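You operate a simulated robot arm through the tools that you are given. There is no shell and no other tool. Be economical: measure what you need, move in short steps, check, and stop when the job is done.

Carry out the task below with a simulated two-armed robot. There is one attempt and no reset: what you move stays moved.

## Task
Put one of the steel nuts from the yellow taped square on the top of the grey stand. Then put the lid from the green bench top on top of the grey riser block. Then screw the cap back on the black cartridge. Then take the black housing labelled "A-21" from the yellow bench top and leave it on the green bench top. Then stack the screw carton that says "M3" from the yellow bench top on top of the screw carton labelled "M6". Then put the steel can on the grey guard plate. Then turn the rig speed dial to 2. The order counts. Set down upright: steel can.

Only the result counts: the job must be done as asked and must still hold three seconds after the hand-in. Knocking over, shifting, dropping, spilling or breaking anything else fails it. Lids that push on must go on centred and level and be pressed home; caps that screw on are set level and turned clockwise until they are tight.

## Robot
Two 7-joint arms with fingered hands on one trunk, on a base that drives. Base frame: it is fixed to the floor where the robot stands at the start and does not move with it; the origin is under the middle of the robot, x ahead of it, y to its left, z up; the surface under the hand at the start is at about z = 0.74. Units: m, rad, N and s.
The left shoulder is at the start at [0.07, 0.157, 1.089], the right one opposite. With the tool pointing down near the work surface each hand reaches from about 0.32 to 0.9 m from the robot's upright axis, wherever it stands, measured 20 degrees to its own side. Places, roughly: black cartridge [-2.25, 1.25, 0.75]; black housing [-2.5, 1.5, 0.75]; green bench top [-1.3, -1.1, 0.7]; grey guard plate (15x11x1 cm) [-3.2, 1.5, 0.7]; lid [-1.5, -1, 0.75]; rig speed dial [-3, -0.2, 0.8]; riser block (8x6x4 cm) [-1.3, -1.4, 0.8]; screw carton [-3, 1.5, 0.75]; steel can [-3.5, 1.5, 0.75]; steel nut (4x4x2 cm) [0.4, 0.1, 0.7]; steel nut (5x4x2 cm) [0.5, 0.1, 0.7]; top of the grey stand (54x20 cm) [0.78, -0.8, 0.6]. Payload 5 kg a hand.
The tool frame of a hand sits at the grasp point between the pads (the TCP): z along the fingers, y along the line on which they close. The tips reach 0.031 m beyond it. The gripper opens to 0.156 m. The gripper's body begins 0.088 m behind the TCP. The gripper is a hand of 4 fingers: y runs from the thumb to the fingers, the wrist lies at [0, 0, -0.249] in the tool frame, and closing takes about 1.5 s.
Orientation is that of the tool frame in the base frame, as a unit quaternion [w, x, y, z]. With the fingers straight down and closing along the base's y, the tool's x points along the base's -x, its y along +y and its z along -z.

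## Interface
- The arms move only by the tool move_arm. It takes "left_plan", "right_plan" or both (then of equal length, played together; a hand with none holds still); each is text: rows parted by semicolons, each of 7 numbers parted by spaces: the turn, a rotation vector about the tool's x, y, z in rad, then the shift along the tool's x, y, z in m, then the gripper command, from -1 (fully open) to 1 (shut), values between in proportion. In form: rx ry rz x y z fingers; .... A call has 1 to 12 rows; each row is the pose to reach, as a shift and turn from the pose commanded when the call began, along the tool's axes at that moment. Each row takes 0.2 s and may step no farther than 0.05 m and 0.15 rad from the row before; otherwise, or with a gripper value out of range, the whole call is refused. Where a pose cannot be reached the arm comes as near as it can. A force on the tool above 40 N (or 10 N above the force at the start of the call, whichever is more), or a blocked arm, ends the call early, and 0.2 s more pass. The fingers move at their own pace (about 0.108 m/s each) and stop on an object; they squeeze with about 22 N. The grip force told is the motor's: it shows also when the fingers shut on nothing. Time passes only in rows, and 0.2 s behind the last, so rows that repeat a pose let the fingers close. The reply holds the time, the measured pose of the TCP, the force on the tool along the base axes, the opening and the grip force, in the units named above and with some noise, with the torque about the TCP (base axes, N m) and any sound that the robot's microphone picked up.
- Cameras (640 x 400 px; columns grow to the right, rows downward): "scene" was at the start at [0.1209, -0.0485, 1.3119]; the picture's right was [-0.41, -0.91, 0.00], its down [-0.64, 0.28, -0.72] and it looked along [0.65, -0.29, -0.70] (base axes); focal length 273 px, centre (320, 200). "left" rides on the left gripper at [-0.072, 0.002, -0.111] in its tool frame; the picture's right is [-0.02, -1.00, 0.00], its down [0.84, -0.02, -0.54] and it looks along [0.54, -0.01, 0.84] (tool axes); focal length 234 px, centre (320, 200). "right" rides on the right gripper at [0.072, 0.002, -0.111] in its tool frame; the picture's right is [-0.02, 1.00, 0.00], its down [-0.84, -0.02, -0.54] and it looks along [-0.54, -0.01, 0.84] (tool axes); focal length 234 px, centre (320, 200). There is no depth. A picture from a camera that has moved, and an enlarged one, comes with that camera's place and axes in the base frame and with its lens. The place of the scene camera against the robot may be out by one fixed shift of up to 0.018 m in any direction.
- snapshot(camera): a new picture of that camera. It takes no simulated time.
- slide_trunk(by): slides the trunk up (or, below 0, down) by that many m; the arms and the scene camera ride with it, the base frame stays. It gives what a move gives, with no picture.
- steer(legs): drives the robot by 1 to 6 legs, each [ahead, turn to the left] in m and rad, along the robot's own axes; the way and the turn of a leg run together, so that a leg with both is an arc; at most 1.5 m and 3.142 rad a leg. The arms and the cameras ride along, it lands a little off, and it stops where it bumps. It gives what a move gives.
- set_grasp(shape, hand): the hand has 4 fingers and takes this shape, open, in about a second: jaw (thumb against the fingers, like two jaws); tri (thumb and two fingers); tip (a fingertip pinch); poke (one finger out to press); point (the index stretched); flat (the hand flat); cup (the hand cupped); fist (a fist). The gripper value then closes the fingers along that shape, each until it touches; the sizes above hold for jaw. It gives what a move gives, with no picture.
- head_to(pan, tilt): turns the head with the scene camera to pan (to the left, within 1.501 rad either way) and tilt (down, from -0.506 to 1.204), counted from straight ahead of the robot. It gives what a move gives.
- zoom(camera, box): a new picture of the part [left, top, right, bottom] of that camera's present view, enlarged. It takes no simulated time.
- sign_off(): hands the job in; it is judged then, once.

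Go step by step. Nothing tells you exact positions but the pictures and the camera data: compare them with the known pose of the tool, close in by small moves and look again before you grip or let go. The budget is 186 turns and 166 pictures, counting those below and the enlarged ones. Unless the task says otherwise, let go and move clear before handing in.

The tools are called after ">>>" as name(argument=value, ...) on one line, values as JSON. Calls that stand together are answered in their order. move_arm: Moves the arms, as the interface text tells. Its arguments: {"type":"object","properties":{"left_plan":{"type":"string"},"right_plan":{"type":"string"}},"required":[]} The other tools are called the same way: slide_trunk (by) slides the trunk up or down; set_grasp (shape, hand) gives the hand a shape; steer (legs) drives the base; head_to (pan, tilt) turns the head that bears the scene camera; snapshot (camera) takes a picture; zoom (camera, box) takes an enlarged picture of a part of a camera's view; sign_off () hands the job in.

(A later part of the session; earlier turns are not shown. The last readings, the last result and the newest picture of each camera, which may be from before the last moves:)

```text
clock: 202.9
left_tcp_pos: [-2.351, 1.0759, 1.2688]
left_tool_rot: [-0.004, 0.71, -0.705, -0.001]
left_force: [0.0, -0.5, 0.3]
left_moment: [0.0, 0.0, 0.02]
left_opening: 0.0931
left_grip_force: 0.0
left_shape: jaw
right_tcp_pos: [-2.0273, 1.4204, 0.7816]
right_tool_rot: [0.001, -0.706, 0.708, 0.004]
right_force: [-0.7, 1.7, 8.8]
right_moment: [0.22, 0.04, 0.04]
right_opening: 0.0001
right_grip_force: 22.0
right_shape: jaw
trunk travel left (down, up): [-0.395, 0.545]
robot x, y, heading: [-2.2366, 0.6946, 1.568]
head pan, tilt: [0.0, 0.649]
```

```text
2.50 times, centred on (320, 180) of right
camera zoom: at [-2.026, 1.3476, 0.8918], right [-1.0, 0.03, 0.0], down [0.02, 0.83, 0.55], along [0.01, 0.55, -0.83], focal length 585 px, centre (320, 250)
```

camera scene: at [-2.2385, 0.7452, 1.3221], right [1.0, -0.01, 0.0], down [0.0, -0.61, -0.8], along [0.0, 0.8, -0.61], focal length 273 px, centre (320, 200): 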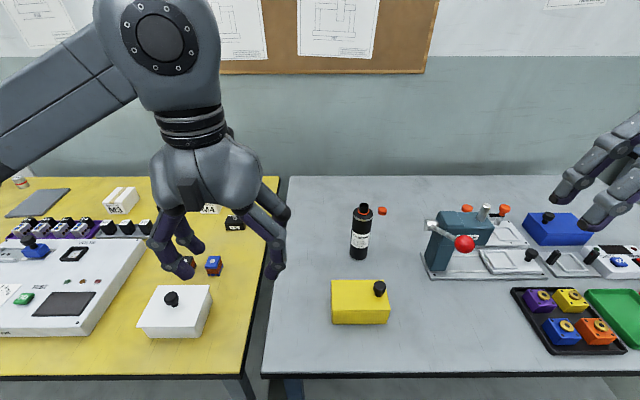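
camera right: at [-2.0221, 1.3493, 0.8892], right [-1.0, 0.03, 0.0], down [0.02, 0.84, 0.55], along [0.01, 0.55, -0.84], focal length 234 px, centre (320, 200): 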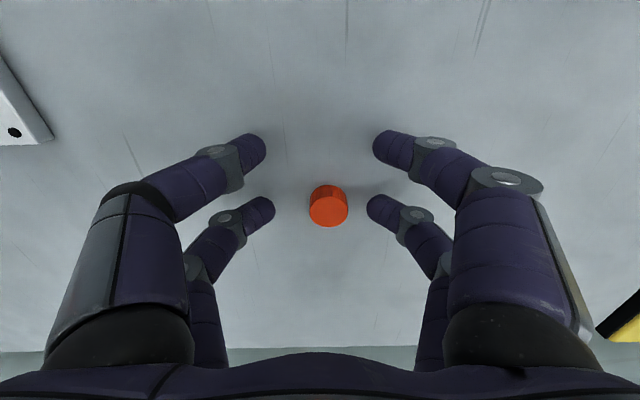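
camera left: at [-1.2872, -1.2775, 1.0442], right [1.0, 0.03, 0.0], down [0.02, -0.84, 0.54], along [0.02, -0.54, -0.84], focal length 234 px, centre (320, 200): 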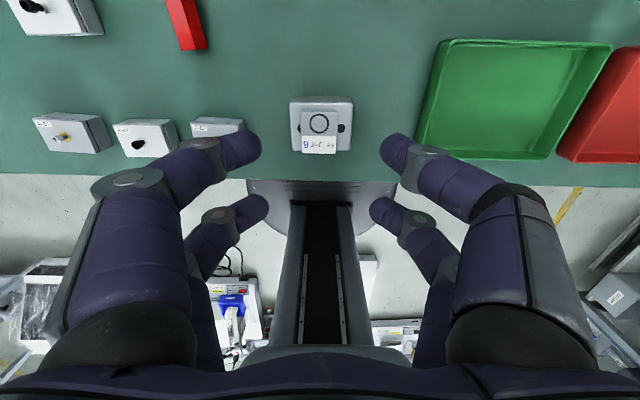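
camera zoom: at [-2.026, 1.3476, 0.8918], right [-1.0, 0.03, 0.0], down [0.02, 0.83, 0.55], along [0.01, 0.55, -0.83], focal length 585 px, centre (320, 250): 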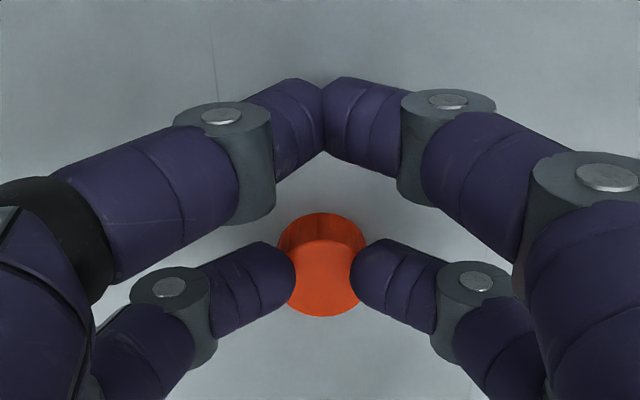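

Cap pinched. Lift and check it.

>>> move_arm(right_plan="0 0 0 0 0 -0.02 1;0 0 0 0.01 0 -0.06 1;0 0 0 0.02 0 -0.1 1;0 0 0 0.03 0 -0.14 1;0 0 0 0.04 0 -0.18 1;0 0 0 0.05 0 -0.22 1;0 0 0 0.06 0 -0.24 1")

>>> snapshot(camera="right")

>>> snapshot(camera="scene")

```text
clock: 204.5
left_tcp_pos: [-2.3513, 1.0765, 1.2697]
left_tool_rot: [-0.004, 0.709, -0.705, -0.002]
left_force: [-0.5, -0.1, 0.3]
left_moment: [0.01, -0.03, -0.04]
left_opening: 0.0931
left_grip_force: 0.0
left_shape: jaw
right_tcp_pos: [-2.0259, 1.359, 1.0184]
right_tool_rot: [0.001, -0.707, 0.707, 0.003]
right_force: [0.6, -0.6, 0.1]
right_moment: [-0.02, 0.0, -0.01]
right_opening: 0.0
right_grip_force: 22.1
right_shape: jaw
trunk travel left (down, up): [-0.395, 0.545]
robot x, y, heading: [-2.2389, 0.6892, 1.568]
head pan, tilt: [0.0, 0.649]
```

```text
80 pictures are left
camera right: at [-2.0263, 1.2873, 1.1293], right [-1.0, 0.03, 0.0], down [0.02, 0.84, 0.55], along [0.01, 0.55, -0.84], focal length 234 px, centre (320, 200)
```

right: 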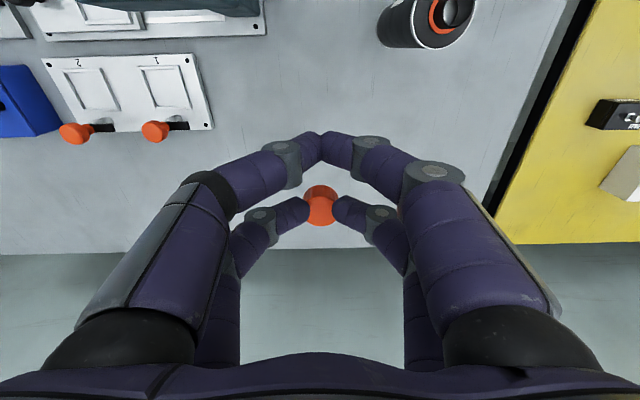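

```text
79 pictures are left
camera scene: at [-2.2393, 0.8112, 1.2423], right [1.0, 0.0, 0.0], down [0.0, -0.6, -0.8], along [0.0, 0.8, -0.6], focal length 273 px, centre (320, 200)
```

scene: 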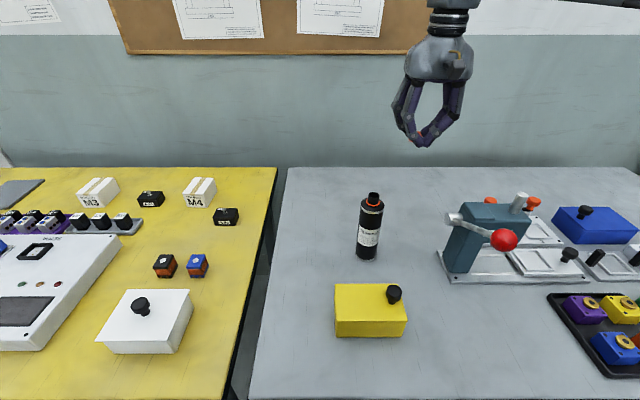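

Cap held. I'll move the right hand so its camera looks straight at the cartridge neck for an accurate fix.

>>> move_arm(right_plan="0 0 0 0.01 0.045 0 1;0 0 0 0.02 0.09 0 1;0 0 0 0.035 0.097 0 1;0 0 0 0.035 0.097 0 1")

>>> zoom(camera="right", box=[220, 20, 420, 240])

>>> zoom(camera="scene", box=[310, 90, 430, 270])

```text
clock: 205.5
left_tcp_pos: [-2.3523, 1.0792, 1.2679]
left_tool_rot: [-0.004, 0.71, -0.704, 0.0]
left_force: [-0.3, 0.8, -0.1]
left_moment: [-0.03, 0.02, -0.02]
left_opening: 0.0932
left_grip_force: 0.0
left_shape: jaw
right_tcp_pos: [-2.1218, 1.3243, 1.0186]
right_tool_rot: [0.0, -0.706, 0.708, 0.002]
right_force: [-0.8, 0.2, -0.5]
right_moment: [-0.05, 0.02, 0.04]
right_opening: 0.0
right_grip_force: 21.8
right_shape: jaw
right hand out of reach, approached as far as the arm can: row 2
trunk travel left (down, up): [-0.395, 0.545]
robot x, y, heading: [-2.2352, 0.69, 1.574]
head pan, tilt: [0.0, 0.649]
```

```text
1.82 times, centred on (320, 130) of right
camera zoom: at [-2.1229, 1.254, 1.13], right [-1.0, 0.03, 0.0], down [0.02, 0.84, 0.55], along [0.01, 0.55, -0.84], focal length 426 px, centre (320, 327)
```

zoom: 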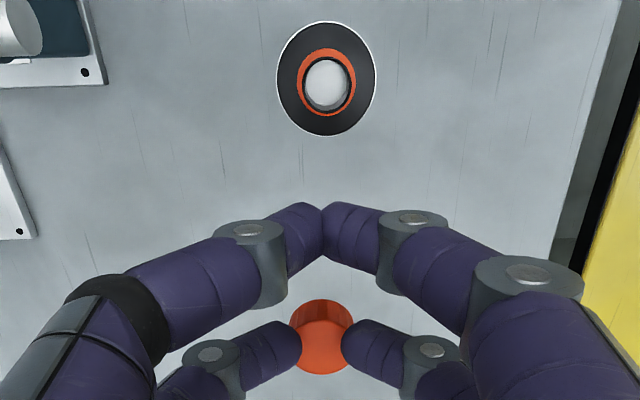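

```text
2.22 times, centred on (370, 180) of scene
camera zoom: at [-2.239, 0.8134, 1.242], right [1.0, 0.0, 0.0], down [0.0, -0.61, -0.8], along [0.0, 0.8, -0.61], focal length 608 px, centre (209, 244)
```

zoom: 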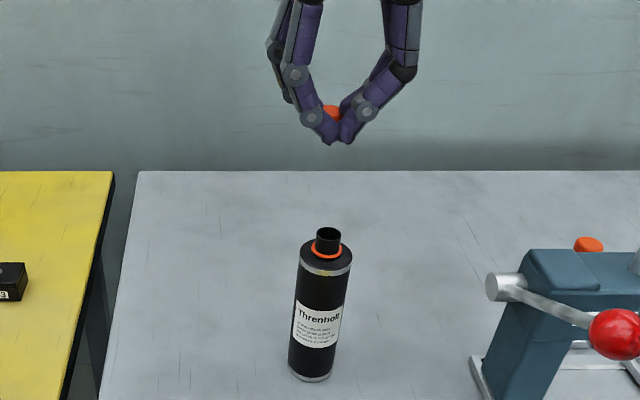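

Neck axis is at about (-2.126, 1.267), top about z 0.91, and the cap sits ~25 mm beyond the TCP. I'll bring the cap over the neck with about 1.5 cm of clearance.

>>> move_arm(right_plan="0 0 0 0.04 0.002 0 1;0 0 0 0.082 0.004 0 1;0 0 0 0.082 0.004 0.02 1;0 0 0 0.082 0.004 0.04 1;0 0 0 0.082 0.004 0.05 1;0 0 0 0.082 0.004 0.05 1")

>>> zoom(camera="right", box=[240, 110, 400, 270])

>>> zoom(camera="scene", box=[320, 140, 420, 270])

```text
clock: 206.9
left_tcp_pos: [-2.353, 1.0785, 1.2689]
left_tool_rot: [-0.003, 0.71, -0.704, -0.002]
left_force: [-0.4, -0.3, 0.6]
left_moment: [0.02, 0.02, 0.06]
left_opening: 0.0931
left_grip_force: 0.0
left_shape: jaw
right_tcp_pos: [-2.1282, 1.2423, 0.9691]
right_tool_rot: [0.001, -0.706, 0.708, 0.002]
right_force: [-0.2, 0.8, -1.1]
right_moment: [0.02, -0.01, -0.02]
right_opening: 0.0
right_grip_force: 22.3
right_shape: jaw
trunk travel left (down, up): [-0.395, 0.545]
robot x, y, heading: [-2.2378, 0.6922, 1.568]
head pan, tilt: [0.0, 0.649]
```

```text
2.50 times, centred on (320, 190) of right
camera zoom: at [-2.1277, 1.1709, 1.0802], right [-1.0, 0.03, 0.0], down [0.02, 0.84, 0.55], along [0.01, 0.55, -0.84], focal length 585 px, centre (320, 225)
```

zoom: 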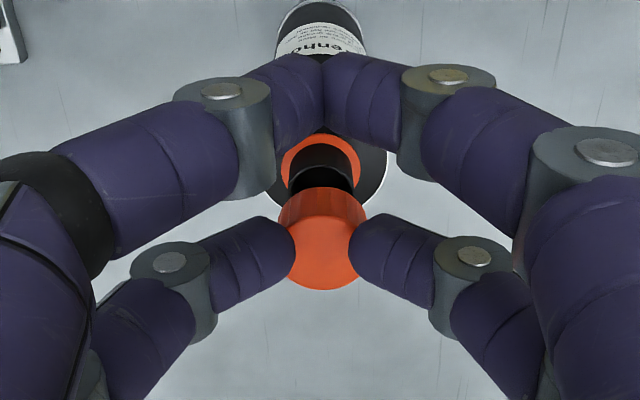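

```text
3.08 times, centred on (370, 205) of scene
camera zoom: at [-2.2393, 0.8116, 1.2423], right [1.0, 0.0, 0.0], down [0.0, -0.6, -0.8], along [0.0, 0.8, -0.6], focal length 841 px, centre (166, 185)
```

zoom: 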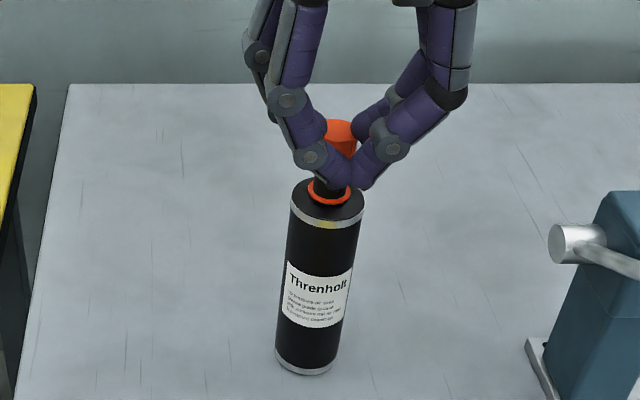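

Cap and neck line up in the hand camera (same column, cap axis y≈1.269). Lower slowly onto the neck.

>>> move_arm(right_plan="0 0 0 0.001 0 0.006 1;0 0 0 0.002 0 0.012 1;0 0 0 0.002 0 0.016 1;0 0 0 0.002 0 0.02 1;0 0 0 0.002 0 0.023 1")

>>> zoom(camera="scene", box=[320, 140, 420, 270])

>>> zoom(camera="right", box=[240, 110, 400, 270])

```text
clock: 208.1
left_tcp_pos: [-2.3521, 1.0753, 1.2704]
left_tool_rot: [-0.004, 0.71, -0.704, -0.003]
left_force: [-1.4, -0.9, -0.2]
left_moment: [-0.02, -0.02, 0.0]
left_opening: 0.093
left_grip_force: 0.1
left_shape: jaw
right_tcp_pos: [-2.1269, 1.2402, 0.95]
right_tool_rot: [0.002, -0.707, 0.708, 0.004]
right_force: [0.4, 1.6, 20.8]
right_moment: [0.46, -0.02, -0.01]
right_opening: 0.0
right_grip_force: 21.8
right_shape: jaw
trunk travel left (down, up): [-0.395, 0.545]
robot x, y, heading: [-2.2374, 0.6889, 1.576]
head pan, tilt: [0.0, 0.649]
```

```text
3.08 times, centred on (370, 205) of scene
camera zoom: at [-2.2395, 0.8098, 1.2428], right [1.0, 0.0, 0.0], down [0.0, -0.6, -0.8], along [0.0, 0.8, -0.6], focal length 841 px, centre (166, 185)
```

zoom: 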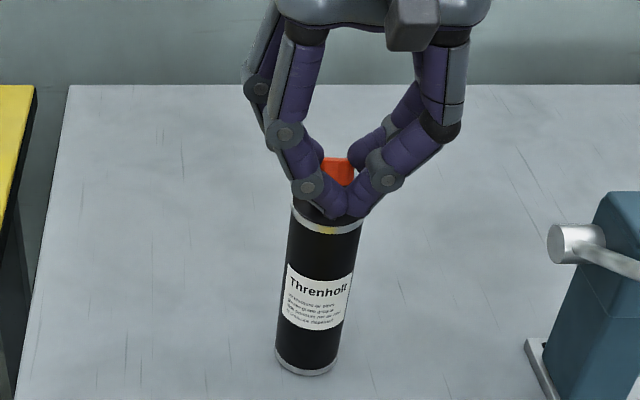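

```text
2.50 times, centred on (320, 190) of right
camera zoom: at [-2.1271, 1.1683, 1.0602], right [-1.0, 0.03, 0.0], down [0.02, 0.83, 0.55], along [0.01, 0.55, -0.83], focal length 585 px, centre (320, 225)
```

zoom: 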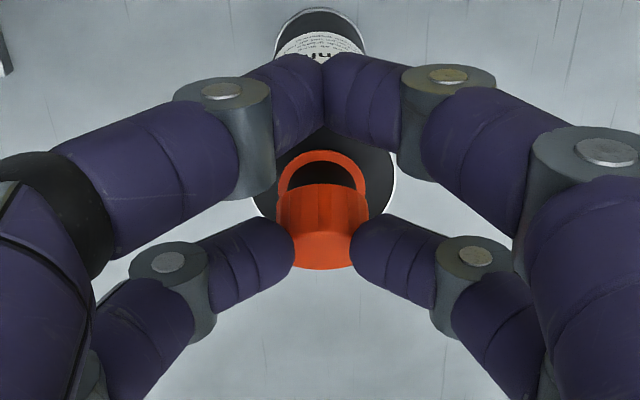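

The cap has tilted in the pinch on touching the neck. I'll lift off, set it down flat on the table nearby and regrasp it centred with all four fingers.

>>> move_arm(right_plan="0 0 0 0 0 -0.02 1;0 0 0 0 0 -0.06 1;0 0 0 -0.04 -0.02 -0.06 1;0 0 0 -0.08 -0.045 -0.06 1;0 0 0 -0.11 -0.08 -0.06 1;0 0 0 -0.125 -0.087 -0.02 1;0 0 0 -0.125 -0.087 0.025 1;0 0 0 -0.125 -0.087 0.07 1;0 0 0 -0.125 -0.087 0.115 1;0 0 0 -0.125 -0.087 0.145 1;0 0 0 -0.125 -0.087 0.155 1")

>>> zoom(camera="right", box=[220, 110, 420, 270])

>>> snapshot(camera="scene")

```text
clock: 210.5
left_tcp_pos: [-2.3517, 1.0769, 1.2693]
left_tool_rot: [-0.004, 0.71, -0.705, -0.001]
left_force: [0.6, -0.8, 0.5]
left_moment: [0.0, 0.0, -0.01]
left_opening: 0.093
left_grip_force: 0.0
left_shape: jaw
right_tcp_pos: [-2.041, 1.3653, 0.7914]
right_tool_rot: [-0.001, 0.707, -0.707, -0.002]
right_force: [-0.1, -0.6, 0.3]
right_moment: [0.0, 0.02, 0.04]
right_opening: 0.0
right_grip_force: 22.2
right_shape: jaw
trunk travel left (down, up): [-0.395, 0.545]
robot x, y, heading: [-2.2342, 0.6911, 1.566]
head pan, tilt: [0.0, 0.649]
```

```text
2.50 times, centred on (320, 190) of right
camera zoom: at [-2.0411, 1.2941, 0.903], right [-1.0, 0.03, 0.0], down [0.02, 0.84, 0.55], along [0.01, 0.55, -0.84], focal length 585 px, centre (320, 225)
```

zoom: 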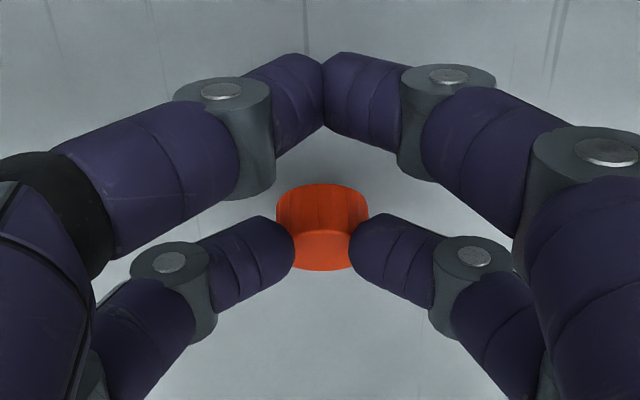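

```text
71 pictures are left
camera scene: at [-2.2391, 0.812, 1.2422], right [1.0, 0.0, 0.0], down [0.0, -0.6, -0.8], along [0.0, 0.8, -0.6], focal length 273 px, centre (320, 200)
```

scene: 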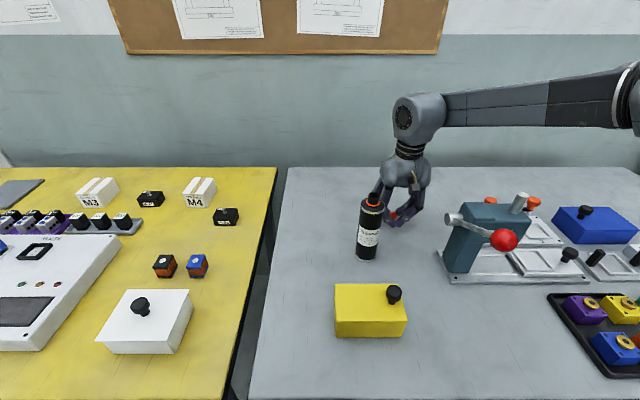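

Cartridge is undisturbed. Press the cap lightly to the table to level it, open, and centre the hand on it.

>>> move_arm(right_plan="0 0 0 0 0 0.004 1;0 0 0 0 0 0.007 1;0 0 0 0 0 0.01 1;0 0 0 0 0 0.012 1;0 0 0 0 0 0.012 0.9;0 0 0 0 0 0.011 0.7;0 0 0 0 0 0.01 0.5;0 0 0 0 0 0.008 0.3;0 0 0 0 0 0.008 0.2;0 0 0 0 0 0.0 0.1;0 0 0 -0.024 0 -0.005 0.1;0 0 0 -0.024 0 -0.005 0.1")

>>> snapshot(camera="right")

```text
clock: 213.1
left_tcp_pos: [-2.353, 1.077, 1.2694]
left_tool_rot: [-0.003, 0.71, -0.704, -0.001]
left_force: [-0.4, -1.1, 0.3]
left_moment: [0.02, 0.01, 0.04]
left_opening: 0.0932
left_grip_force: 0.0
left_shape: jaw
right_tcp_pos: [-2.0393, 1.3898, 0.7993]
right_tool_rot: [0.001, -0.707, 0.707, 0.003]
right_force: [0.3, -0.4, 0.2]
right_moment: [0.0, -0.03, 0.01]
right_opening: 0.0698
right_grip_force: 0.0
right_shape: jaw
trunk travel left (down, up): [-0.395, 0.545]
robot x, y, heading: [-2.237, 0.6908, 1.567]
head pan, tilt: [0.0, 0.649]
```

```text
70 pictures are left
camera right: at [-2.0398, 1.3195, 0.9101], right [-1.0, 0.03, 0.0], down [0.02, 0.84, 0.55], along [0.01, 0.55, -0.84], focal length 234 px, centre (320, 200)
```

right: 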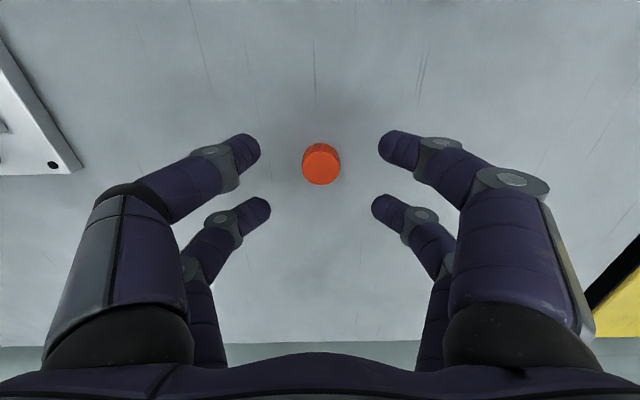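

The cap stands upright exactly under the hand centre. Descend and close with all four fingers.

>>> move_arm(right_plan="0 0 0 0 0 0.008 0.1;0 0 0 0 0 0.016 0.2;0 0 0 0 0 0.017 0.35;0 0 0 0 0 0.017 0.5;0 0 0 0 0 0.017 0.6;0 0 0 0 0 0.017 0.7;0 0 0 0 0 0.017 0.8;0 0 0 0 0 0.017 0.9;0 0 0 0 0 0.017 1;0 0 0 0 0 0.017 1")

>>> zoom(camera="right", box=[220, 90, 420, 250])

```text
clock: 215.3
left_tcp_pos: [-2.352, 1.0759, 1.2696]
left_tool_rot: [-0.004, 0.71, -0.704, -0.002]
left_force: [0.7, 0.2, 0.3]
left_moment: [-0.01, 0.01, -0.01]
left_opening: 0.0932
left_grip_force: 0.1
left_shape: jaw
right_tcp_pos: [-2.0401, 1.3908, 0.7801]
right_tool_rot: [0.0, -0.707, 0.707, 0.002]
right_force: [-0.2, -0.9, 0.6]
right_moment: [0.01, 0.01, 0.01]
right_opening: 0.0
right_grip_force: 21.8
right_shape: jaw
trunk travel left (down, up): [-0.395, 0.545]
robot x, y, heading: [-2.233, 0.6915, 1.571]
head pan, tilt: [0.0, 0.649]
```

```text
2.50 times, centred on (320, 170) of right
camera zoom: at [-2.0398, 1.319, 0.8915], right [-1.0, 0.03, 0.0], down [0.02, 0.84, 0.55], along [0.01, 0.55, -0.84], focal length 585 px, centre (320, 275)
```

zoom: 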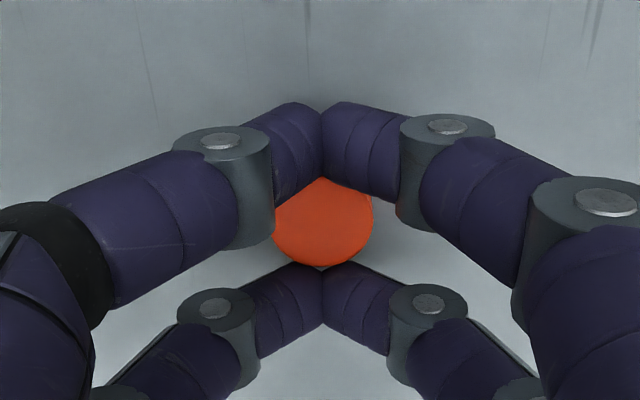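

The four fingers close around the cap without squeezing it. I'll open, rise and switch to the three-finger shape, then look.

>>> move_arm(right_plan="0 0 0 0 0 0 0.7;0 0 0 0 0 0 0.4;0 0 0 0 0 0 0.1;0 0 0 0 0 0 0;0 0 0 0 0 -0.04 0;0 0 0 0 0 -0.07 0")

>>> set_grasp(hand="right", shape="tri")

>>> snapshot(camera="right")

```text
clock: 216.7
left_tcp_pos: [-2.3515, 1.0782, 1.2676]
left_tool_rot: [-0.004, 0.71, -0.705, -0.001]
left_force: [-0.6, 1.2, -0.4]
left_moment: [-0.04, -0.03, 0.02]
left_opening: 0.0929
left_grip_force: 0.0
left_shape: jaw
right_tcp_pos: [-2.0393, 1.3917, 0.8501]
right_tool_rot: [0.0, -0.707, 0.707, 0.002]
right_force: [-0.1, 0.6, 0.1]
right_moment: [0.0, 0.01, 0.01]
right_opening: 0.0775
right_grip_force: 0.1
right_shape: jaw
trunk travel left (down, up): [-0.395, 0.545]
robot x, y, heading: [-2.2364, 0.689, 1.572]
head pan, tilt: [0.0, 0.649]
```

```text
clock: 217.6
left_tcp_pos: [-2.3516, 1.0769, 1.2688]
left_tool_rot: [-0.004, 0.71, -0.704, -0.001]
left_force: [-0.2, -0.4, 0.0]
left_moment: [-0.01, 0.01, 0.0]
left_opening: 0.0929
left_grip_force: 0.0
left_shape: jaw
right_tcp_pos: [-2.0399, 1.3919, 0.849]
right_tool_rot: [0.0, -0.706, 0.708, 0.002]
right_force: [0.4, -0.8, 0.1]
right_moment: [-0.03, 0.02, -0.05]
right_opening: 0.1556
right_grip_force: 0.1
right_shape: tri
trunk travel left (down, up): [-0.395, 0.545]
robot x, y, heading: [-2.2342, 0.6914, 1.571]
head pan, tilt: [0.0, 0.649]
```

```text
68 pictures are left
camera right: at [-2.0403, 1.3203, 0.9613], right [-1.0, 0.03, 0.0], down [0.02, 0.84, 0.55], along [0.01, 0.55, -0.84], focal length 234 px, centre (320, 200)
```

right: 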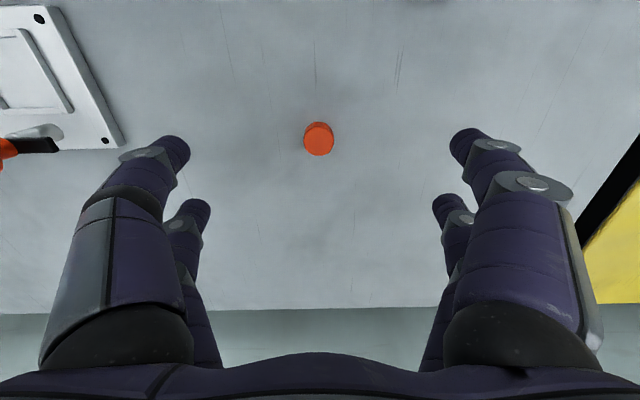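

I'll close it in the air to learn where the fingers meet.

>>> move_arm(right_plan="0 0 0 0 0 0 -0.5;0 0 0 0 0 0 0;0 0 0 0 0 0 0.4;0 0 0 0 0 0 0.7;0 0 0 0 0 0 0.7;0 0 0 0 0 0 0.7")

>>> snapshot(camera="right")

>>> set_grasp(hand="right", shape="tip")

>>> move_arm(right_plan="0 0 0 0 0 0 -0.5;0 0 0 0 0 0 0;0 0 0 0 0 0 0.4;0 0 0 0 0 0 0.7;0 0 0 0 0 0 0.7;0 0 0 0 0 0 0.7")

>>> snapshot(camera="right")

```text
clock: 219.0
left_tcp_pos: [-2.3515, 1.0767, 1.2682]
left_tool_rot: [-0.004, 0.71, -0.705, -0.002]
left_force: [0.5, 0.0, -0.8]
left_moment: [0.01, 0.02, -0.05]
left_opening: 0.0934
left_grip_force: 0.0
left_shape: jaw
right_tcp_pos: [-2.0397, 1.3913, 0.8502]
right_tool_rot: [0.001, -0.707, 0.707, 0.002]
right_force: [0.7, 0.4, 0.1]
right_moment: [0.02, 0.0, 0.04]
right_opening: 0.0237
right_grip_force: 0.0
right_shape: tri
trunk travel left (down, up): [-0.395, 0.545]
robot x, y, heading: [-2.2327, 0.6858, 1.566]
head pan, tilt: [0.0, 0.649]
```

```text
67 pictures are left
camera right: at [-2.0403, 1.3204, 0.9615], right [-1.0, 0.03, 0.0], down [0.02, 0.84, 0.55], along [0.01, 0.55, -0.84], focal length 234 px, centre (320, 200)
```

right: 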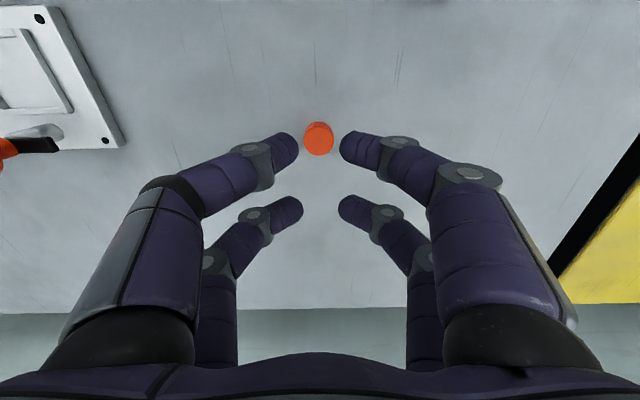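

```text
clock: 219.9
left_tcp_pos: [-2.3525, 1.0781, 1.2687]
left_tool_rot: [-0.003, 0.71, -0.705, -0.001]
left_force: [0.2, 0.3, 0.5]
left_moment: [-0.02, 0.02, -0.02]
left_opening: 0.0931
left_grip_force: 0.0
left_shape: jaw
right_tcp_pos: [-2.0398, 1.3919, 0.8512]
right_tool_rot: [0.001, -0.706, 0.708, 0.001]
right_force: [0.2, 0.1, -0.5]
right_moment: [-0.01, 0.0, 0.0]
right_opening: 0.1557
right_grip_force: 0.0
right_shape: tip
trunk travel left (down, up): [-0.395, 0.545]
robot x, y, heading: [-2.2362, 0.6865, 1.575]
head pan, tilt: [0.0, 0.649]
```

```text
clock: 221.3
left_tcp_pos: [-2.3522, 1.0767, 1.2684]
left_tool_rot: [-0.004, 0.709, -0.705, -0.001]
left_force: [-0.1, 0.2, 0.7]
left_moment: [0.0, 0.0, 0.02]
left_opening: 0.0928
left_grip_force: 0.1
left_shape: jaw
right_tcp_pos: [-2.0402, 1.3917, 0.85]
right_tool_rot: [0.001, -0.707, 0.707, 0.002]
right_force: [-0.3, 0.4, 0.2]
right_moment: [0.02, 0.02, -0.02]
right_opening: 0.0238
right_grip_force: 0.1
right_shape: tip
trunk travel left (down, up): [-0.395, 0.545]
robot x, y, heading: [-2.2333, 0.6871, 1.572]
head pan, tilt: [0.0, 0.649]
```

```text
66 pictures are left
camera right: at [-2.0402, 1.3204, 0.9615], right [-1.0, 0.03, 0.0], down [0.02, 0.84, 0.55], along [0.01, 0.55, -0.84], focal length 234 px, centre (320, 200)
```

right: 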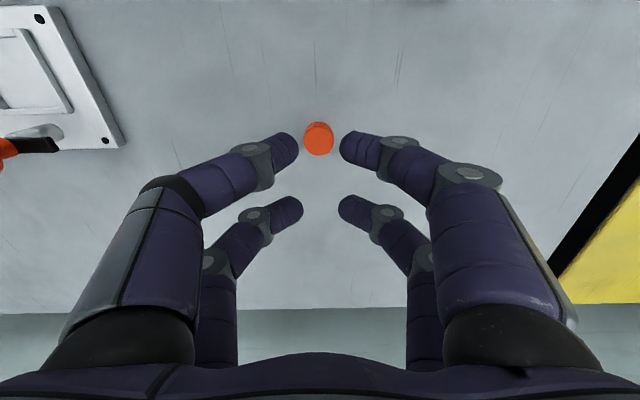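

The hand always works as two finger pairs, so the pinch with one pair is the way; the contact moment says the neck is ~2 mm nearer to me than I assumed. I'll re-pinch the cap with the far pair, centred.

>>> set_grasp(hand="right", shape="jaw")

>>> move_arm(right_plan="0 0 0 0.0265 0 0 -0.5;0 0 0 0.0265 0 0.02 0.1;0 0 0 0.0265 0 0.05 0.1;0 0 0 0.0265 0 0.069 0.1;0 0 0 0.0265 0 0.069 0.3;0 0 0 0.0265 0 0.069 0.45;0 0 0 0.0265 0 0.069 0.6;0 0 0 0.0265 0 0.069 0.75;0 0 0 0.0265 0 0.069 0.9;0 0 0 0.0265 0 0.069 1;0 0 0 0.0265 0 0.069 1;0 0 0 0.0265 0 0.069 1")

>>> zoom(camera="right", box=[220, 110, 420, 270])

```text
clock: 222.2
left_tcp_pos: [-2.3514, 1.0778, 1.2682]
left_tool_rot: [-0.004, 0.709, -0.705, -0.002]
left_force: [0.3, -0.1, 1.0]
left_moment: [0.0, 0.03, -0.01]
left_opening: 0.0933
left_grip_force: 0.0
left_shape: jaw
right_tcp_pos: [-2.0398, 1.391, 0.8501]
right_tool_rot: [0.0, -0.707, 0.707, 0.002]
right_force: [-0.3, 1.5, -0.1]
right_moment: [0.02, 0.04, 0.03]
right_opening: 0.156
right_grip_force: 0.0
right_shape: jaw
trunk travel left (down, up): [-0.395, 0.545]
robot x, y, heading: [-2.2336, 0.6865, 1.568]
head pan, tilt: [0.0, 0.649]
```

```text
clock: 224.8
left_tcp_pos: [-2.3523, 1.0764, 1.2681]
left_tool_rot: [-0.004, 0.71, -0.705, -0.001]
left_force: [-0.3, -0.5, 0.1]
left_moment: [-0.02, -0.01, -0.01]
left_opening: 0.0929
left_grip_force: 0.0
left_shape: jaw
right_tcp_pos: [-2.0415, 1.3643, 0.7823]
right_tool_rot: [0.001, -0.706, 0.708, 0.003]
right_force: [0.7, 0.1, 5.3]
right_moment: [0.14, -0.05, -0.04]
right_opening: 0.0001
right_grip_force: 22.1
right_shape: jaw
trunk travel left (down, up): [-0.395, 0.545]
robot x, y, heading: [-2.2377, 0.6879, 1.57]
head pan, tilt: [0.0, 0.649]
```

```text
2.50 times, centred on (320, 190) of right
camera zoom: at [-2.0404, 1.2927, 0.8936], right [-1.0, 0.03, 0.0], down [0.02, 0.84, 0.55], along [0.01, 0.55, -0.84], focal length 585 px, centre (320, 225)
```

zoom: 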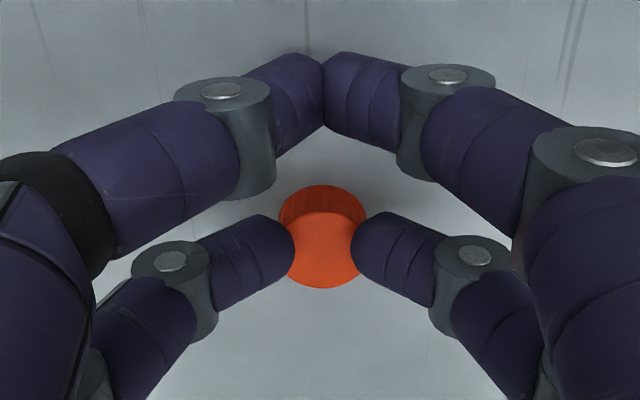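

Cap pinched and level. Lift it over to the neck again, with the y target adjusted.

>>> move_arm(right_plan="0 0 0 0 0 -0.045 1;0 0 0 0 0 -0.09 1;0 0 0 0 0 -0.135 1;0 0 0 0 0 -0.18 1;0 0 0 0.02 0.01 -0.205 1;0 0 0 0.055 0.035 -0.205 1;0 0 0 0.09 0.06 -0.205 1;0 0 0 0.118 0.08 -0.205 1;0 0 0 0.127 0.0845 -0.205 1;0 0 0 0.127 0.0845 -0.182 1;0 0 0 0.127 0.0845 -0.182 1")

>>> zoom(camera="right", box=[240, 110, 400, 270])

```text
clock: 227.2
left_tcp_pos: [-2.3507, 1.0774, 1.2698]
left_tool_rot: [-0.003, 0.71, -0.704, -0.001]
left_force: [1.0, 0.2, 1.2]
left_moment: [-0.01, 0.0, 0.0]
left_opening: 0.0927
left_grip_force: 0.1
left_shape: jaw
right_tcp_pos: [-2.1245, 1.2364, 0.9632]
right_tool_rot: [0.001, -0.707, 0.708, 0.002]
right_force: [-0.8, -0.6, -0.5]
right_moment: [0.01, 0.0, 0.0]
right_opening: 0.0
right_grip_force: 22.1
right_shape: jaw
trunk travel left (down, up): [-0.395, 0.545]
robot x, y, heading: [-2.2345, 0.6899, 1.568]
head pan, tilt: [0.0, 0.649]
```

```text
2.50 times, centred on (320, 190) of right
camera zoom: at [-2.1246, 1.1656, 1.0734], right [-1.0, 0.03, 0.0], down [0.02, 0.84, 0.55], along [0.01, 0.55, -0.84], focal length 585 px, centre (320, 225)
```

zoom: 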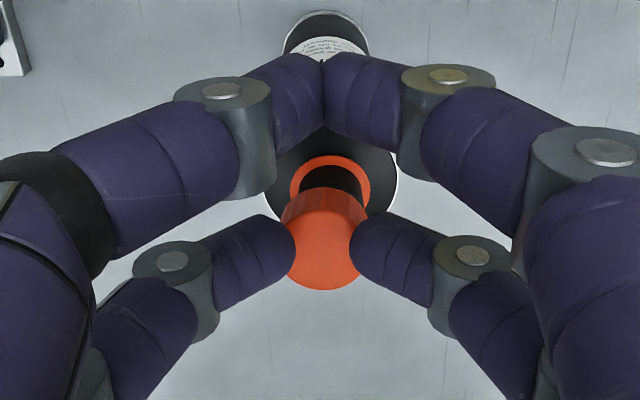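

Neck is ~2 mm to the -x side; adjust and lower until gentle contact.

>>> move_arm(right_plan="0 0 0 0 0.002 0.004 1;0 0 0 0 0.002 0.008 1;0 0 0 0 0.002 0.011 1;0 0 0 0 0.002 0.013 1")

>>> zoom(camera="right", box=[240, 110, 400, 270])

```text
clock: 228.2
left_tcp_pos: [-2.3521, 1.0769, 1.269]
left_tool_rot: [-0.005, 0.709, -0.705, -0.002]
left_force: [-0.2, -0.3, 0.1]
left_moment: [-0.03, 0.0, 0.01]
left_opening: 0.093
left_grip_force: 0.2
left_shape: jaw
right_tcp_pos: [-2.1263, 1.2354, 0.9482]
right_tool_rot: [0.0, -0.706, 0.708, 0.002]
right_force: [-1.1, -0.2, 0.3]
right_moment: [0.03, -0.01, 0.0]
right_opening: 0.0
right_grip_force: 22.0
right_shape: jaw
trunk travel left (down, up): [-0.395, 0.545]
robot x, y, heading: [-2.2342, 0.6908, 1.569]
head pan, tilt: [0.0, 0.649]
```

```text
2.50 times, centred on (320, 190) of right
camera zoom: at [-2.1269, 1.1651, 1.0597], right [-1.0, 0.03, 0.0], down [0.02, 0.84, 0.55], along [0.01, 0.55, -0.84], focal length 585 px, centre (320, 225)
```

zoom: 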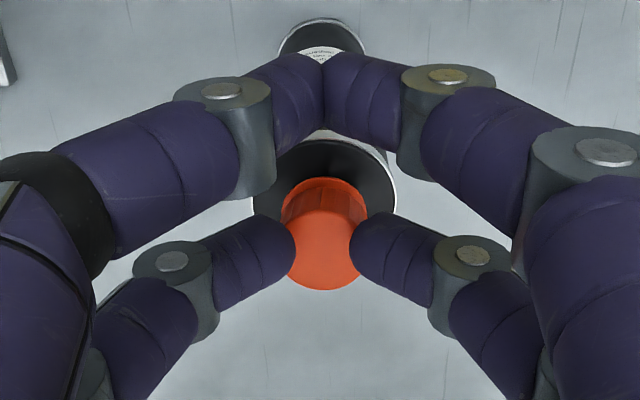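

No contact force and the neck has disappeared inside the cap, so it's aligned. Continue down gently.

>>> move_arm(right_plan="0 0 0 0 0 0.003 1;0 0 0 0 0 0.006 1;0 0 0 0 0 0.008 1")

```text
clock: 229.0
left_tcp_pos: [-2.3523, 1.0751, 1.2703]
left_tool_rot: [-0.004, 0.709, -0.705, -0.002]
left_force: [-0.1, -0.3, -0.8]
left_moment: [0.04, -0.02, -0.04]
left_opening: 0.0931
left_grip_force: 0.0
left_shape: jaw
right_tcp_pos: [-2.1281, 1.2359, 0.9439]
right_tool_rot: [0.002, -0.707, 0.708, 0.005]
right_force: [-0.5, 1.8, 30.0]
right_moment: [0.65, -0.07, -0.09]
right_opening: 0.0
right_grip_force: 22.2
right_shape: jaw
trunk travel left (down, up): [-0.395, 0.545]
robot x, y, heading: [-2.2355, 0.6882, 1.566]
head pan, tilt: [0.0, 0.649]
```

>>> zoom(camera="right", box=[240, 110, 400, 270])

>>> zoom(camera="scene", box=[320, 140, 420, 270])

```text
2.50 times, centred on (320, 190) of right
camera zoom: at [-2.127, 1.1631, 1.0547], right [-1.0, 0.03, 0.0], down [0.02, 0.83, 0.55], along [0.01, 0.55, -0.83], focal length 585 px, centre (320, 225)
```

zoom: 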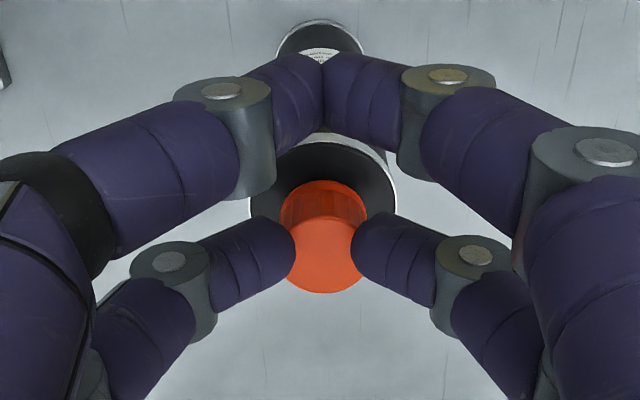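

```text
3.08 times, centred on (370, 205) of scene
camera zoom: at [-2.2394, 0.8098, 1.243], right [1.0, 0.0, 0.0], down [0.0, -0.6, -0.8], along [0.0, 0.8, -0.6], focal length 841 px, centre (166, 185)
```

zoom: 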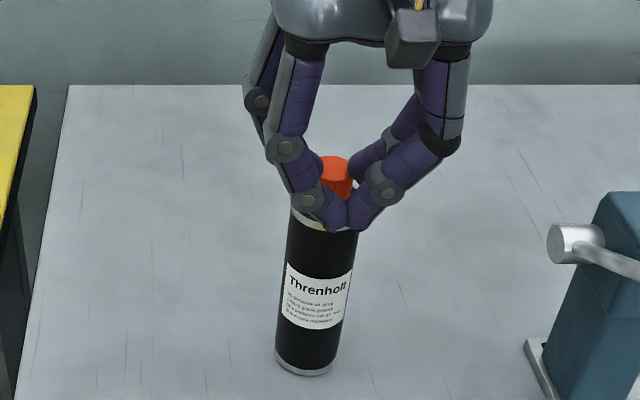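

The cap sits level on the neck. Now turn it clockwise about the cap's axis (offset from the TCP), watching the torque.

>>> move_arm(right_plan="0 0 0.14 -0.0002 0.0034 0 1;0 0 0.28 -0.001 0.0068 0 1;0 0 0.42 -0.0021 0.01 0 1;0 0 0.56 -0.0037 0.013 0 1;0 0 0.70 -0.0058 0.0158 0 1;0 0 0.84 -0.0082 0.0182 0 1;0 0 0.98 -0.0109 0.0204 0 1;0 0 1.12 -0.0138 0.0221 0 1;0 0 1.26 -0.017 0.0233 0 1;0 0 1.4 -0.0203 0.0241 0 1")

>>> zoom(camera="scene", box=[320, 140, 420, 270])

```text
clock: 231.2
left_tcp_pos: [-2.3518, 1.075, 1.2685]
left_tool_rot: [-0.005, 0.71, -0.704, -0.002]
left_force: [-0.3, -0.8, 0.5]
left_moment: [0.07, -0.02, -0.05]
left_opening: 0.093
left_grip_force: 0.0
left_shape: jaw
right_tcp_pos: [-1.9578, 1.2434, 0.941]
right_tool_rot: [-0.048, -0.141, 0.989, 0.009]
right_force: [1.1, 2.5, 7.2]
right_moment: [0.08, -0.2, 0.03]
right_opening: 0.0
right_grip_force: 21.9
right_shape: jaw
right hand out of reach, approached as far as the arm can: row 6, 7, 8, 9, 10
trunk travel left (down, up): [-0.395, 0.545]
robot x, y, heading: [-2.2331, 0.689, 1.569]
head pan, tilt: [0.0, 0.649]
```

```text
3.08 times, centred on (370, 205) of scene
camera zoom: at [-2.2393, 0.81, 1.2426], right [1.0, 0.0, 0.0], down [0.0, -0.6, -0.8], along [0.0, 0.8, -0.6], focal length 841 px, centre (166, 185)
```

zoom: 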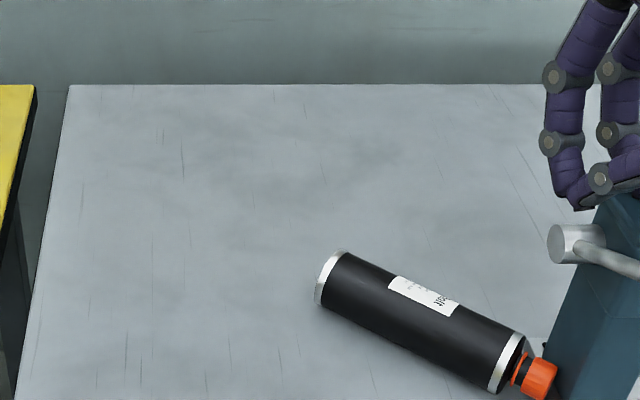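

The arm ran out of range while turning and dragged the cartridge over; it now lies on the bench with the cap on its neck. I'll first lift the right hand clear, then bring the left hand over to stand the cartridge up again.

>>> move_arm(right_plan="0 0 0 0 0 -0.03 1;0 0 0 0 0 -0.075 1;0 0 0 0 0 -0.12 1;0 0 0 0 0 -0.165 1;0 0 0 0 0 -0.2 0.5;0 0 0 0 0 -0.2 0")

>>> snapshot(camera="scene")

```text
clock: 232.6
left_tcp_pos: [-2.3511, 1.0777, 1.2697]
left_tool_rot: [-0.004, 0.71, -0.705, -0.001]
left_force: [0.5, -0.1, -0.4]
left_moment: [-0.02, -0.02, -0.05]
left_opening: 0.093
left_grip_force: 0.0
left_shape: jaw
right_tcp_pos: [-1.936, 1.2569, 1.1267]
right_tool_rot: [-0.048, -0.139, 0.989, 0.007]
right_force: [0.1, -0.4, 1.6]
right_moment: [-0.01, 0.04, 0.0]
right_opening: 0.0772
right_grip_force: 0.0
right_shape: jaw
trunk travel left (down, up): [-0.395, 0.545]
robot x, y, heading: [-2.2365, 0.6901, 1.571]
head pan, tilt: [0.0, 0.649]
```

```text
59 pictures are left
camera scene: at [-2.239, 0.812, 1.2422], right [1.0, 0.0, 0.0], down [0.0, -0.6, -0.8], along [0.0, 0.8, -0.6], focal length 273 px, centre (320, 200)
```

scene: 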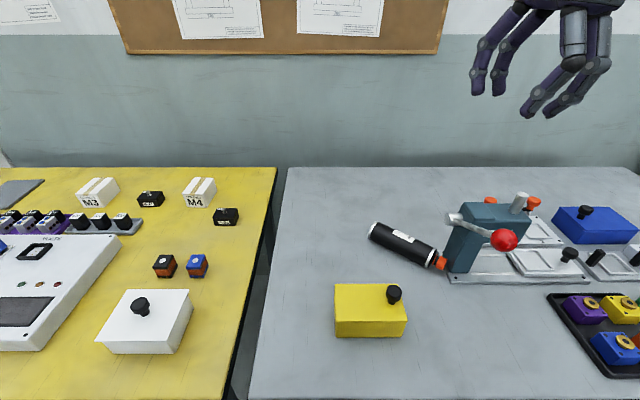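

>>> move_arm(left_plan="0 0 -0.13 -0.0162 -0.0259 0.0267 -0.2;0 0 -0.26 -0.0324 -0.0518 0.0534 -0.2;0 0 -0.39 -0.0486 -0.0777 0.08 -0.2;0 0 -0.52 -0.0648 -0.1036 0.1068 -0.2;0 0 -0.65 -0.081 -0.1295 0.1335 -0.2;0 0 -0.78 -0.0972 -0.1554 0.16 -0.2;0 0 -0.91 -0.1134 -0.1813 0.187 -0.1;0 0 -0.91 -0.1296 -0.2072 0.2136 0;0 0 -0.91 -0.1458 -0.2331 0.24 0;0 0 -0.91 -0.162 -0.259 0.267 0;0 0 -0.91 -0.1782 -0.285 0.294 0;0 0 -0.91 -0.194 -0.311 0.32 0", right_plan="0 0 0 -0.02 -0.035 0 0;0 0 0 -0.04 -0.07 0 0;0 0 0 -0.06 -0.105 0 0;0 0 0 -0.08 -0.14 0 0;0 0 0 -0.1 -0.175 0 0;0 0 0 -0.12 -0.21 0 0;0 0 0 -0.137 -0.246 0 0;0 0 0 -0.137 -0.246 0 0;0 0 0 -0.137 -0.246 0 0;0 0 0 -0.137 -0.246 0 0;0 0 0 -0.137 -0.246 0 0;0 0 0 -0.137 -0.246 0 0")

>>> snapshot(camera="left")

```text
clock: 235.2
left_tcp_pos: [-2.0397, 1.276, 0.9524]
left_tool_rot: [-0.004, 0.947, -0.32, 0.0]
left_force: [-0.5, 0.3, -0.1]
left_moment: [-0.02, 0.0, 0.01]
left_opening: 0.0783
left_grip_force: 0.1
left_shape: jaw
right_tcp_pos: [-1.737, 1.0648, 1.1018]
right_tool_rot: [-0.05, -0.14, 0.989, 0.006]
right_force: [0.3, 0.0, -0.1]
right_moment: [-0.01, 0.04, 0.0]
right_opening: 0.0777
right_grip_force: 0.2
right_shape: jaw
trunk travel left (down, up): [-0.395, 0.545]
robot x, y, heading: [-2.2349, 0.6903, 1.57]
head pan, tilt: [0.0, 0.649]
```

```text
58 pictures are left
camera left: at [-2.0997, 1.3175, 1.0633], right [0.59, 0.81, 0.01], down [0.68, -0.5, 0.54], along [0.44, -0.32, -0.84], focal length 234 px, centre (320, 200)
```

left: 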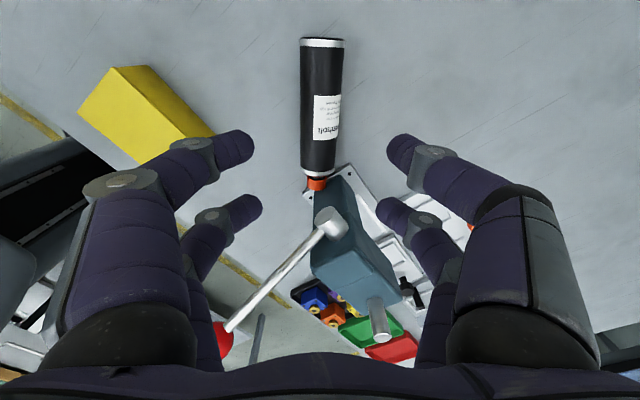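

The left hand camera shows the cartridge axis nicely aligned between the finger pairs. I'll grip it here with both pairs, lift it a little and move it to open space, still lying.

>>> move_arm(left_plan="0 0 0 0 0 0.045 0;0 0 0 0 0 0.09 0;0 0 0 0 0 0.135 0;0 0 0 0 0 0.165 0;0 0 0 0 0 0.173 0;0 0 0 0 0 0.173 0.2;0 0 0 0 0 0.173 0.35;0 0 0 0 0 0.173 0.5;0 0 0 0 0 0.173 0.7;0 0 0 0 0 0.173 0.7")

>>> snapshot(camera="left")

```text
clock: 237.4
left_tcp_pos: [-2.0408, 1.277, 0.7779]
left_tool_rot: [-0.003, 0.947, -0.321, 0.001]
left_force: [0.1, 1.3, 0.0]
left_moment: [0.01, -0.01, 0.02]
left_opening: 0.0397
left_grip_force: 21.9
left_shape: jaw
right_tcp_pos: [-1.7392, 1.0631, 1.1034]
right_tool_rot: [-0.049, -0.14, 0.989, 0.007]
right_force: [0.3, -0.5, -0.3]
right_moment: [0.01, -0.01, -0.02]
right_opening: 0.0777
right_grip_force: 0.0
right_shape: jaw
trunk travel left (down, up): [-0.395, 0.545]
robot x, y, heading: [-2.232, 0.6908, 1.572]
head pan, tilt: [0.0, 0.649]
```

```text
57 pictures are left
camera left: at [-2.0993, 1.3186, 0.8885], right [0.59, 0.81, 0.01], down [0.68, -0.5, 0.54], along [0.44, -0.32, -0.84], focal length 234 px, centre (320, 200)
```

left: 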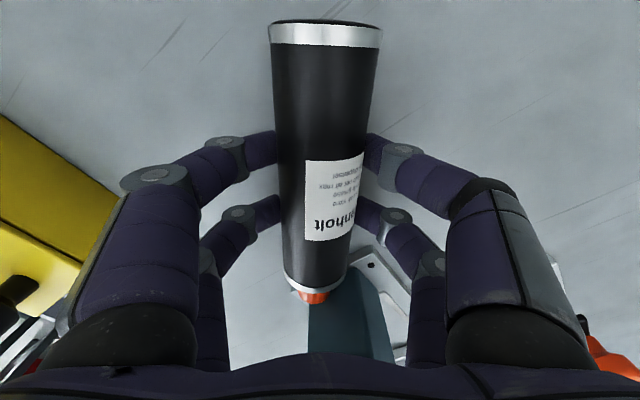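

Gripped. Lift, carry it to open space and turn it to point straight toward me.

>>> move_arm(left_plan="0 0 0 -0.01 0.005 -0.02 0.8;0 0 0 -0.03 0.014 -0.05 1;0 0 0 -0.06 0.028 -0.06 1;0 0 0.13 -0.09 0.042 -0.06 1;0 0 0.26 -0.1007 0.048 -0.06 1;0 0 0.39 -0.1007 0.048 -0.06 1;0 0 0.52 -0.1007 0.048 -0.06 1;0 0 0.65 -0.1007 0.048 -0.06 1;0 0 0.78 -0.1007 0.048 -0.06 1;0 0 0.91 -0.1007 0.048 -0.06 1;0 0 0.91 -0.1007 0.048 -0.06 1")

>>> snapshot(camera="left")

>>> snapshot(camera="scene")

```text
clock: 239.8
left_tcp_pos: [-2.151, 1.3001, 0.8385]
left_tool_rot: [-0.004, 0.709, -0.705, -0.002]
left_force: [-1.1, -0.3, -3.5]
left_moment: [-0.01, 0.01, -0.05]
left_opening: 0.0393
left_grip_force: 22.0
left_shape: jaw
right_tcp_pos: [-1.7394, 1.0625, 1.1028]
right_tool_rot: [-0.048, -0.14, 0.989, 0.007]
right_force: [-0.4, 0.9, 0.3]
right_moment: [-0.02, -0.01, 0.04]
right_opening: 0.0777
right_grip_force: 0.0
right_shape: jaw
trunk travel left (down, up): [-0.395, 0.545]
robot x, y, heading: [-2.2352, 0.6908, 1.566]
head pan, tilt: [0.0, 0.649]
```

```text
56 pictures are left
camera left: at [-2.1533, 1.3711, 0.9486], right [1.0, 0.03, 0.0], down [0.02, -0.84, 0.54], along [0.02, -0.54, -0.84], focal length 234 px, centre (320, 200)
```

left: 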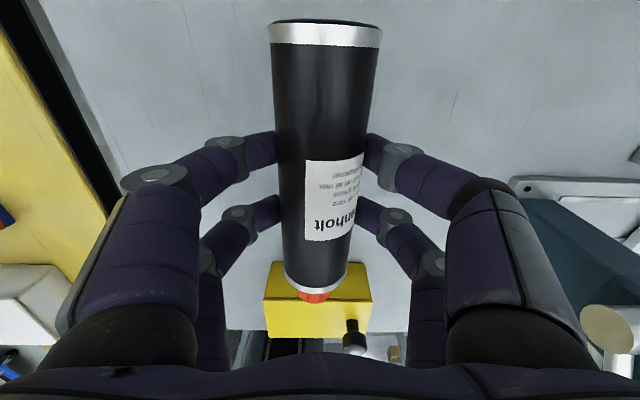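

```text
55 pictures are left
camera scene: at [-2.2389, 0.8123, 1.2422], right [1.0, 0.0, 0.0], down [0.0, -0.6, -0.8], along [0.0, 0.8, -0.6], focal length 273 px, centre (320, 200)
```

scene: 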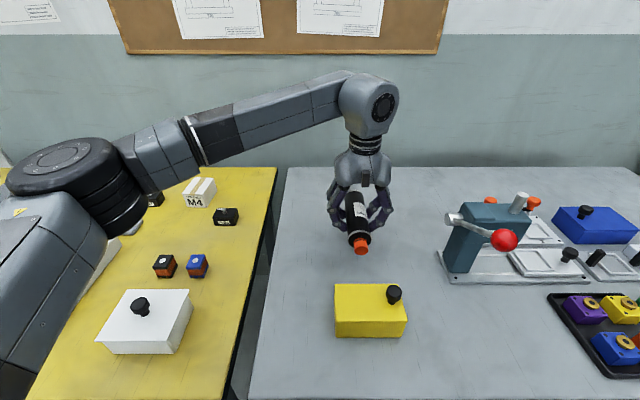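

Held horizontally with the cap toward me. Now lay it down here, keep it caged loosely, and slide the hand toward the cap end so that only the far finger pair will pinch the body near its top as a pivot.

>>> move_arm(left_plan="0 0 0 0 0 0.03 1;0 0 0 0 0 0.055 1;0 0 0 0 0 0.0605 1;0 0 0 0 0 0.0605 0.6;0 0 0 0 0 0.0605 0.4;0 0 0 0 0 0.0605 0.25;0 0 0 0.03 0 0.0605 0.25;0 0 0 0.06 0 0.0605 0.25;0 0 0 0.085 0 0.0605 0.25;0 0 0 0.085 0 0.0605 0.25")

>>> snapshot(camera="left")

```text
clock: 242.0
left_tcp_pos: [-2.1495, 1.2165, 0.778]
left_tool_rot: [-0.003, 0.71, -0.704, -0.001]
left_force: [-1.0, 0.3, -0.1]
left_moment: [0.01, 0.01, -0.02]
left_opening: 0.058
left_grip_force: 0.0
left_shape: jaw
right_tcp_pos: [-1.7399, 1.0632, 1.103]
right_tool_rot: [-0.049, -0.139, 0.989, 0.007]
right_force: [0.4, 0.3, 0.0]
right_moment: [0.01, 0.01, 0.02]
right_opening: 0.0777
right_grip_force: 0.0
right_shape: jaw
trunk travel left (down, up): [-0.395, 0.545]
robot x, y, heading: [-2.2362, 0.6868, 1.572]
head pan, tilt: [0.0, 0.649]
```

```text
54 pictures are left
camera left: at [-2.1519, 1.2872, 0.8885], right [1.0, 0.03, 0.0], down [0.02, -0.84, 0.54], along [0.02, -0.54, -0.84], focal length 234 px, centre (320, 200)
```

left: 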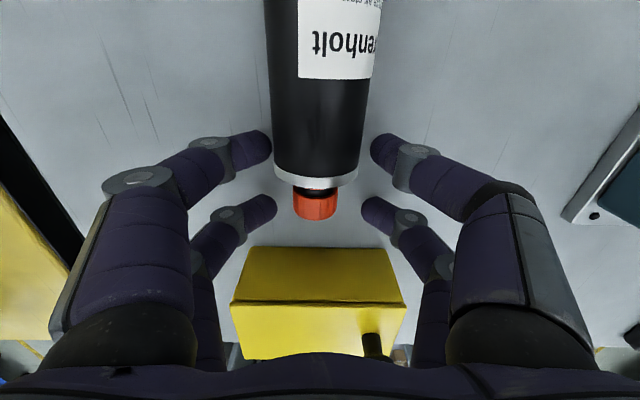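

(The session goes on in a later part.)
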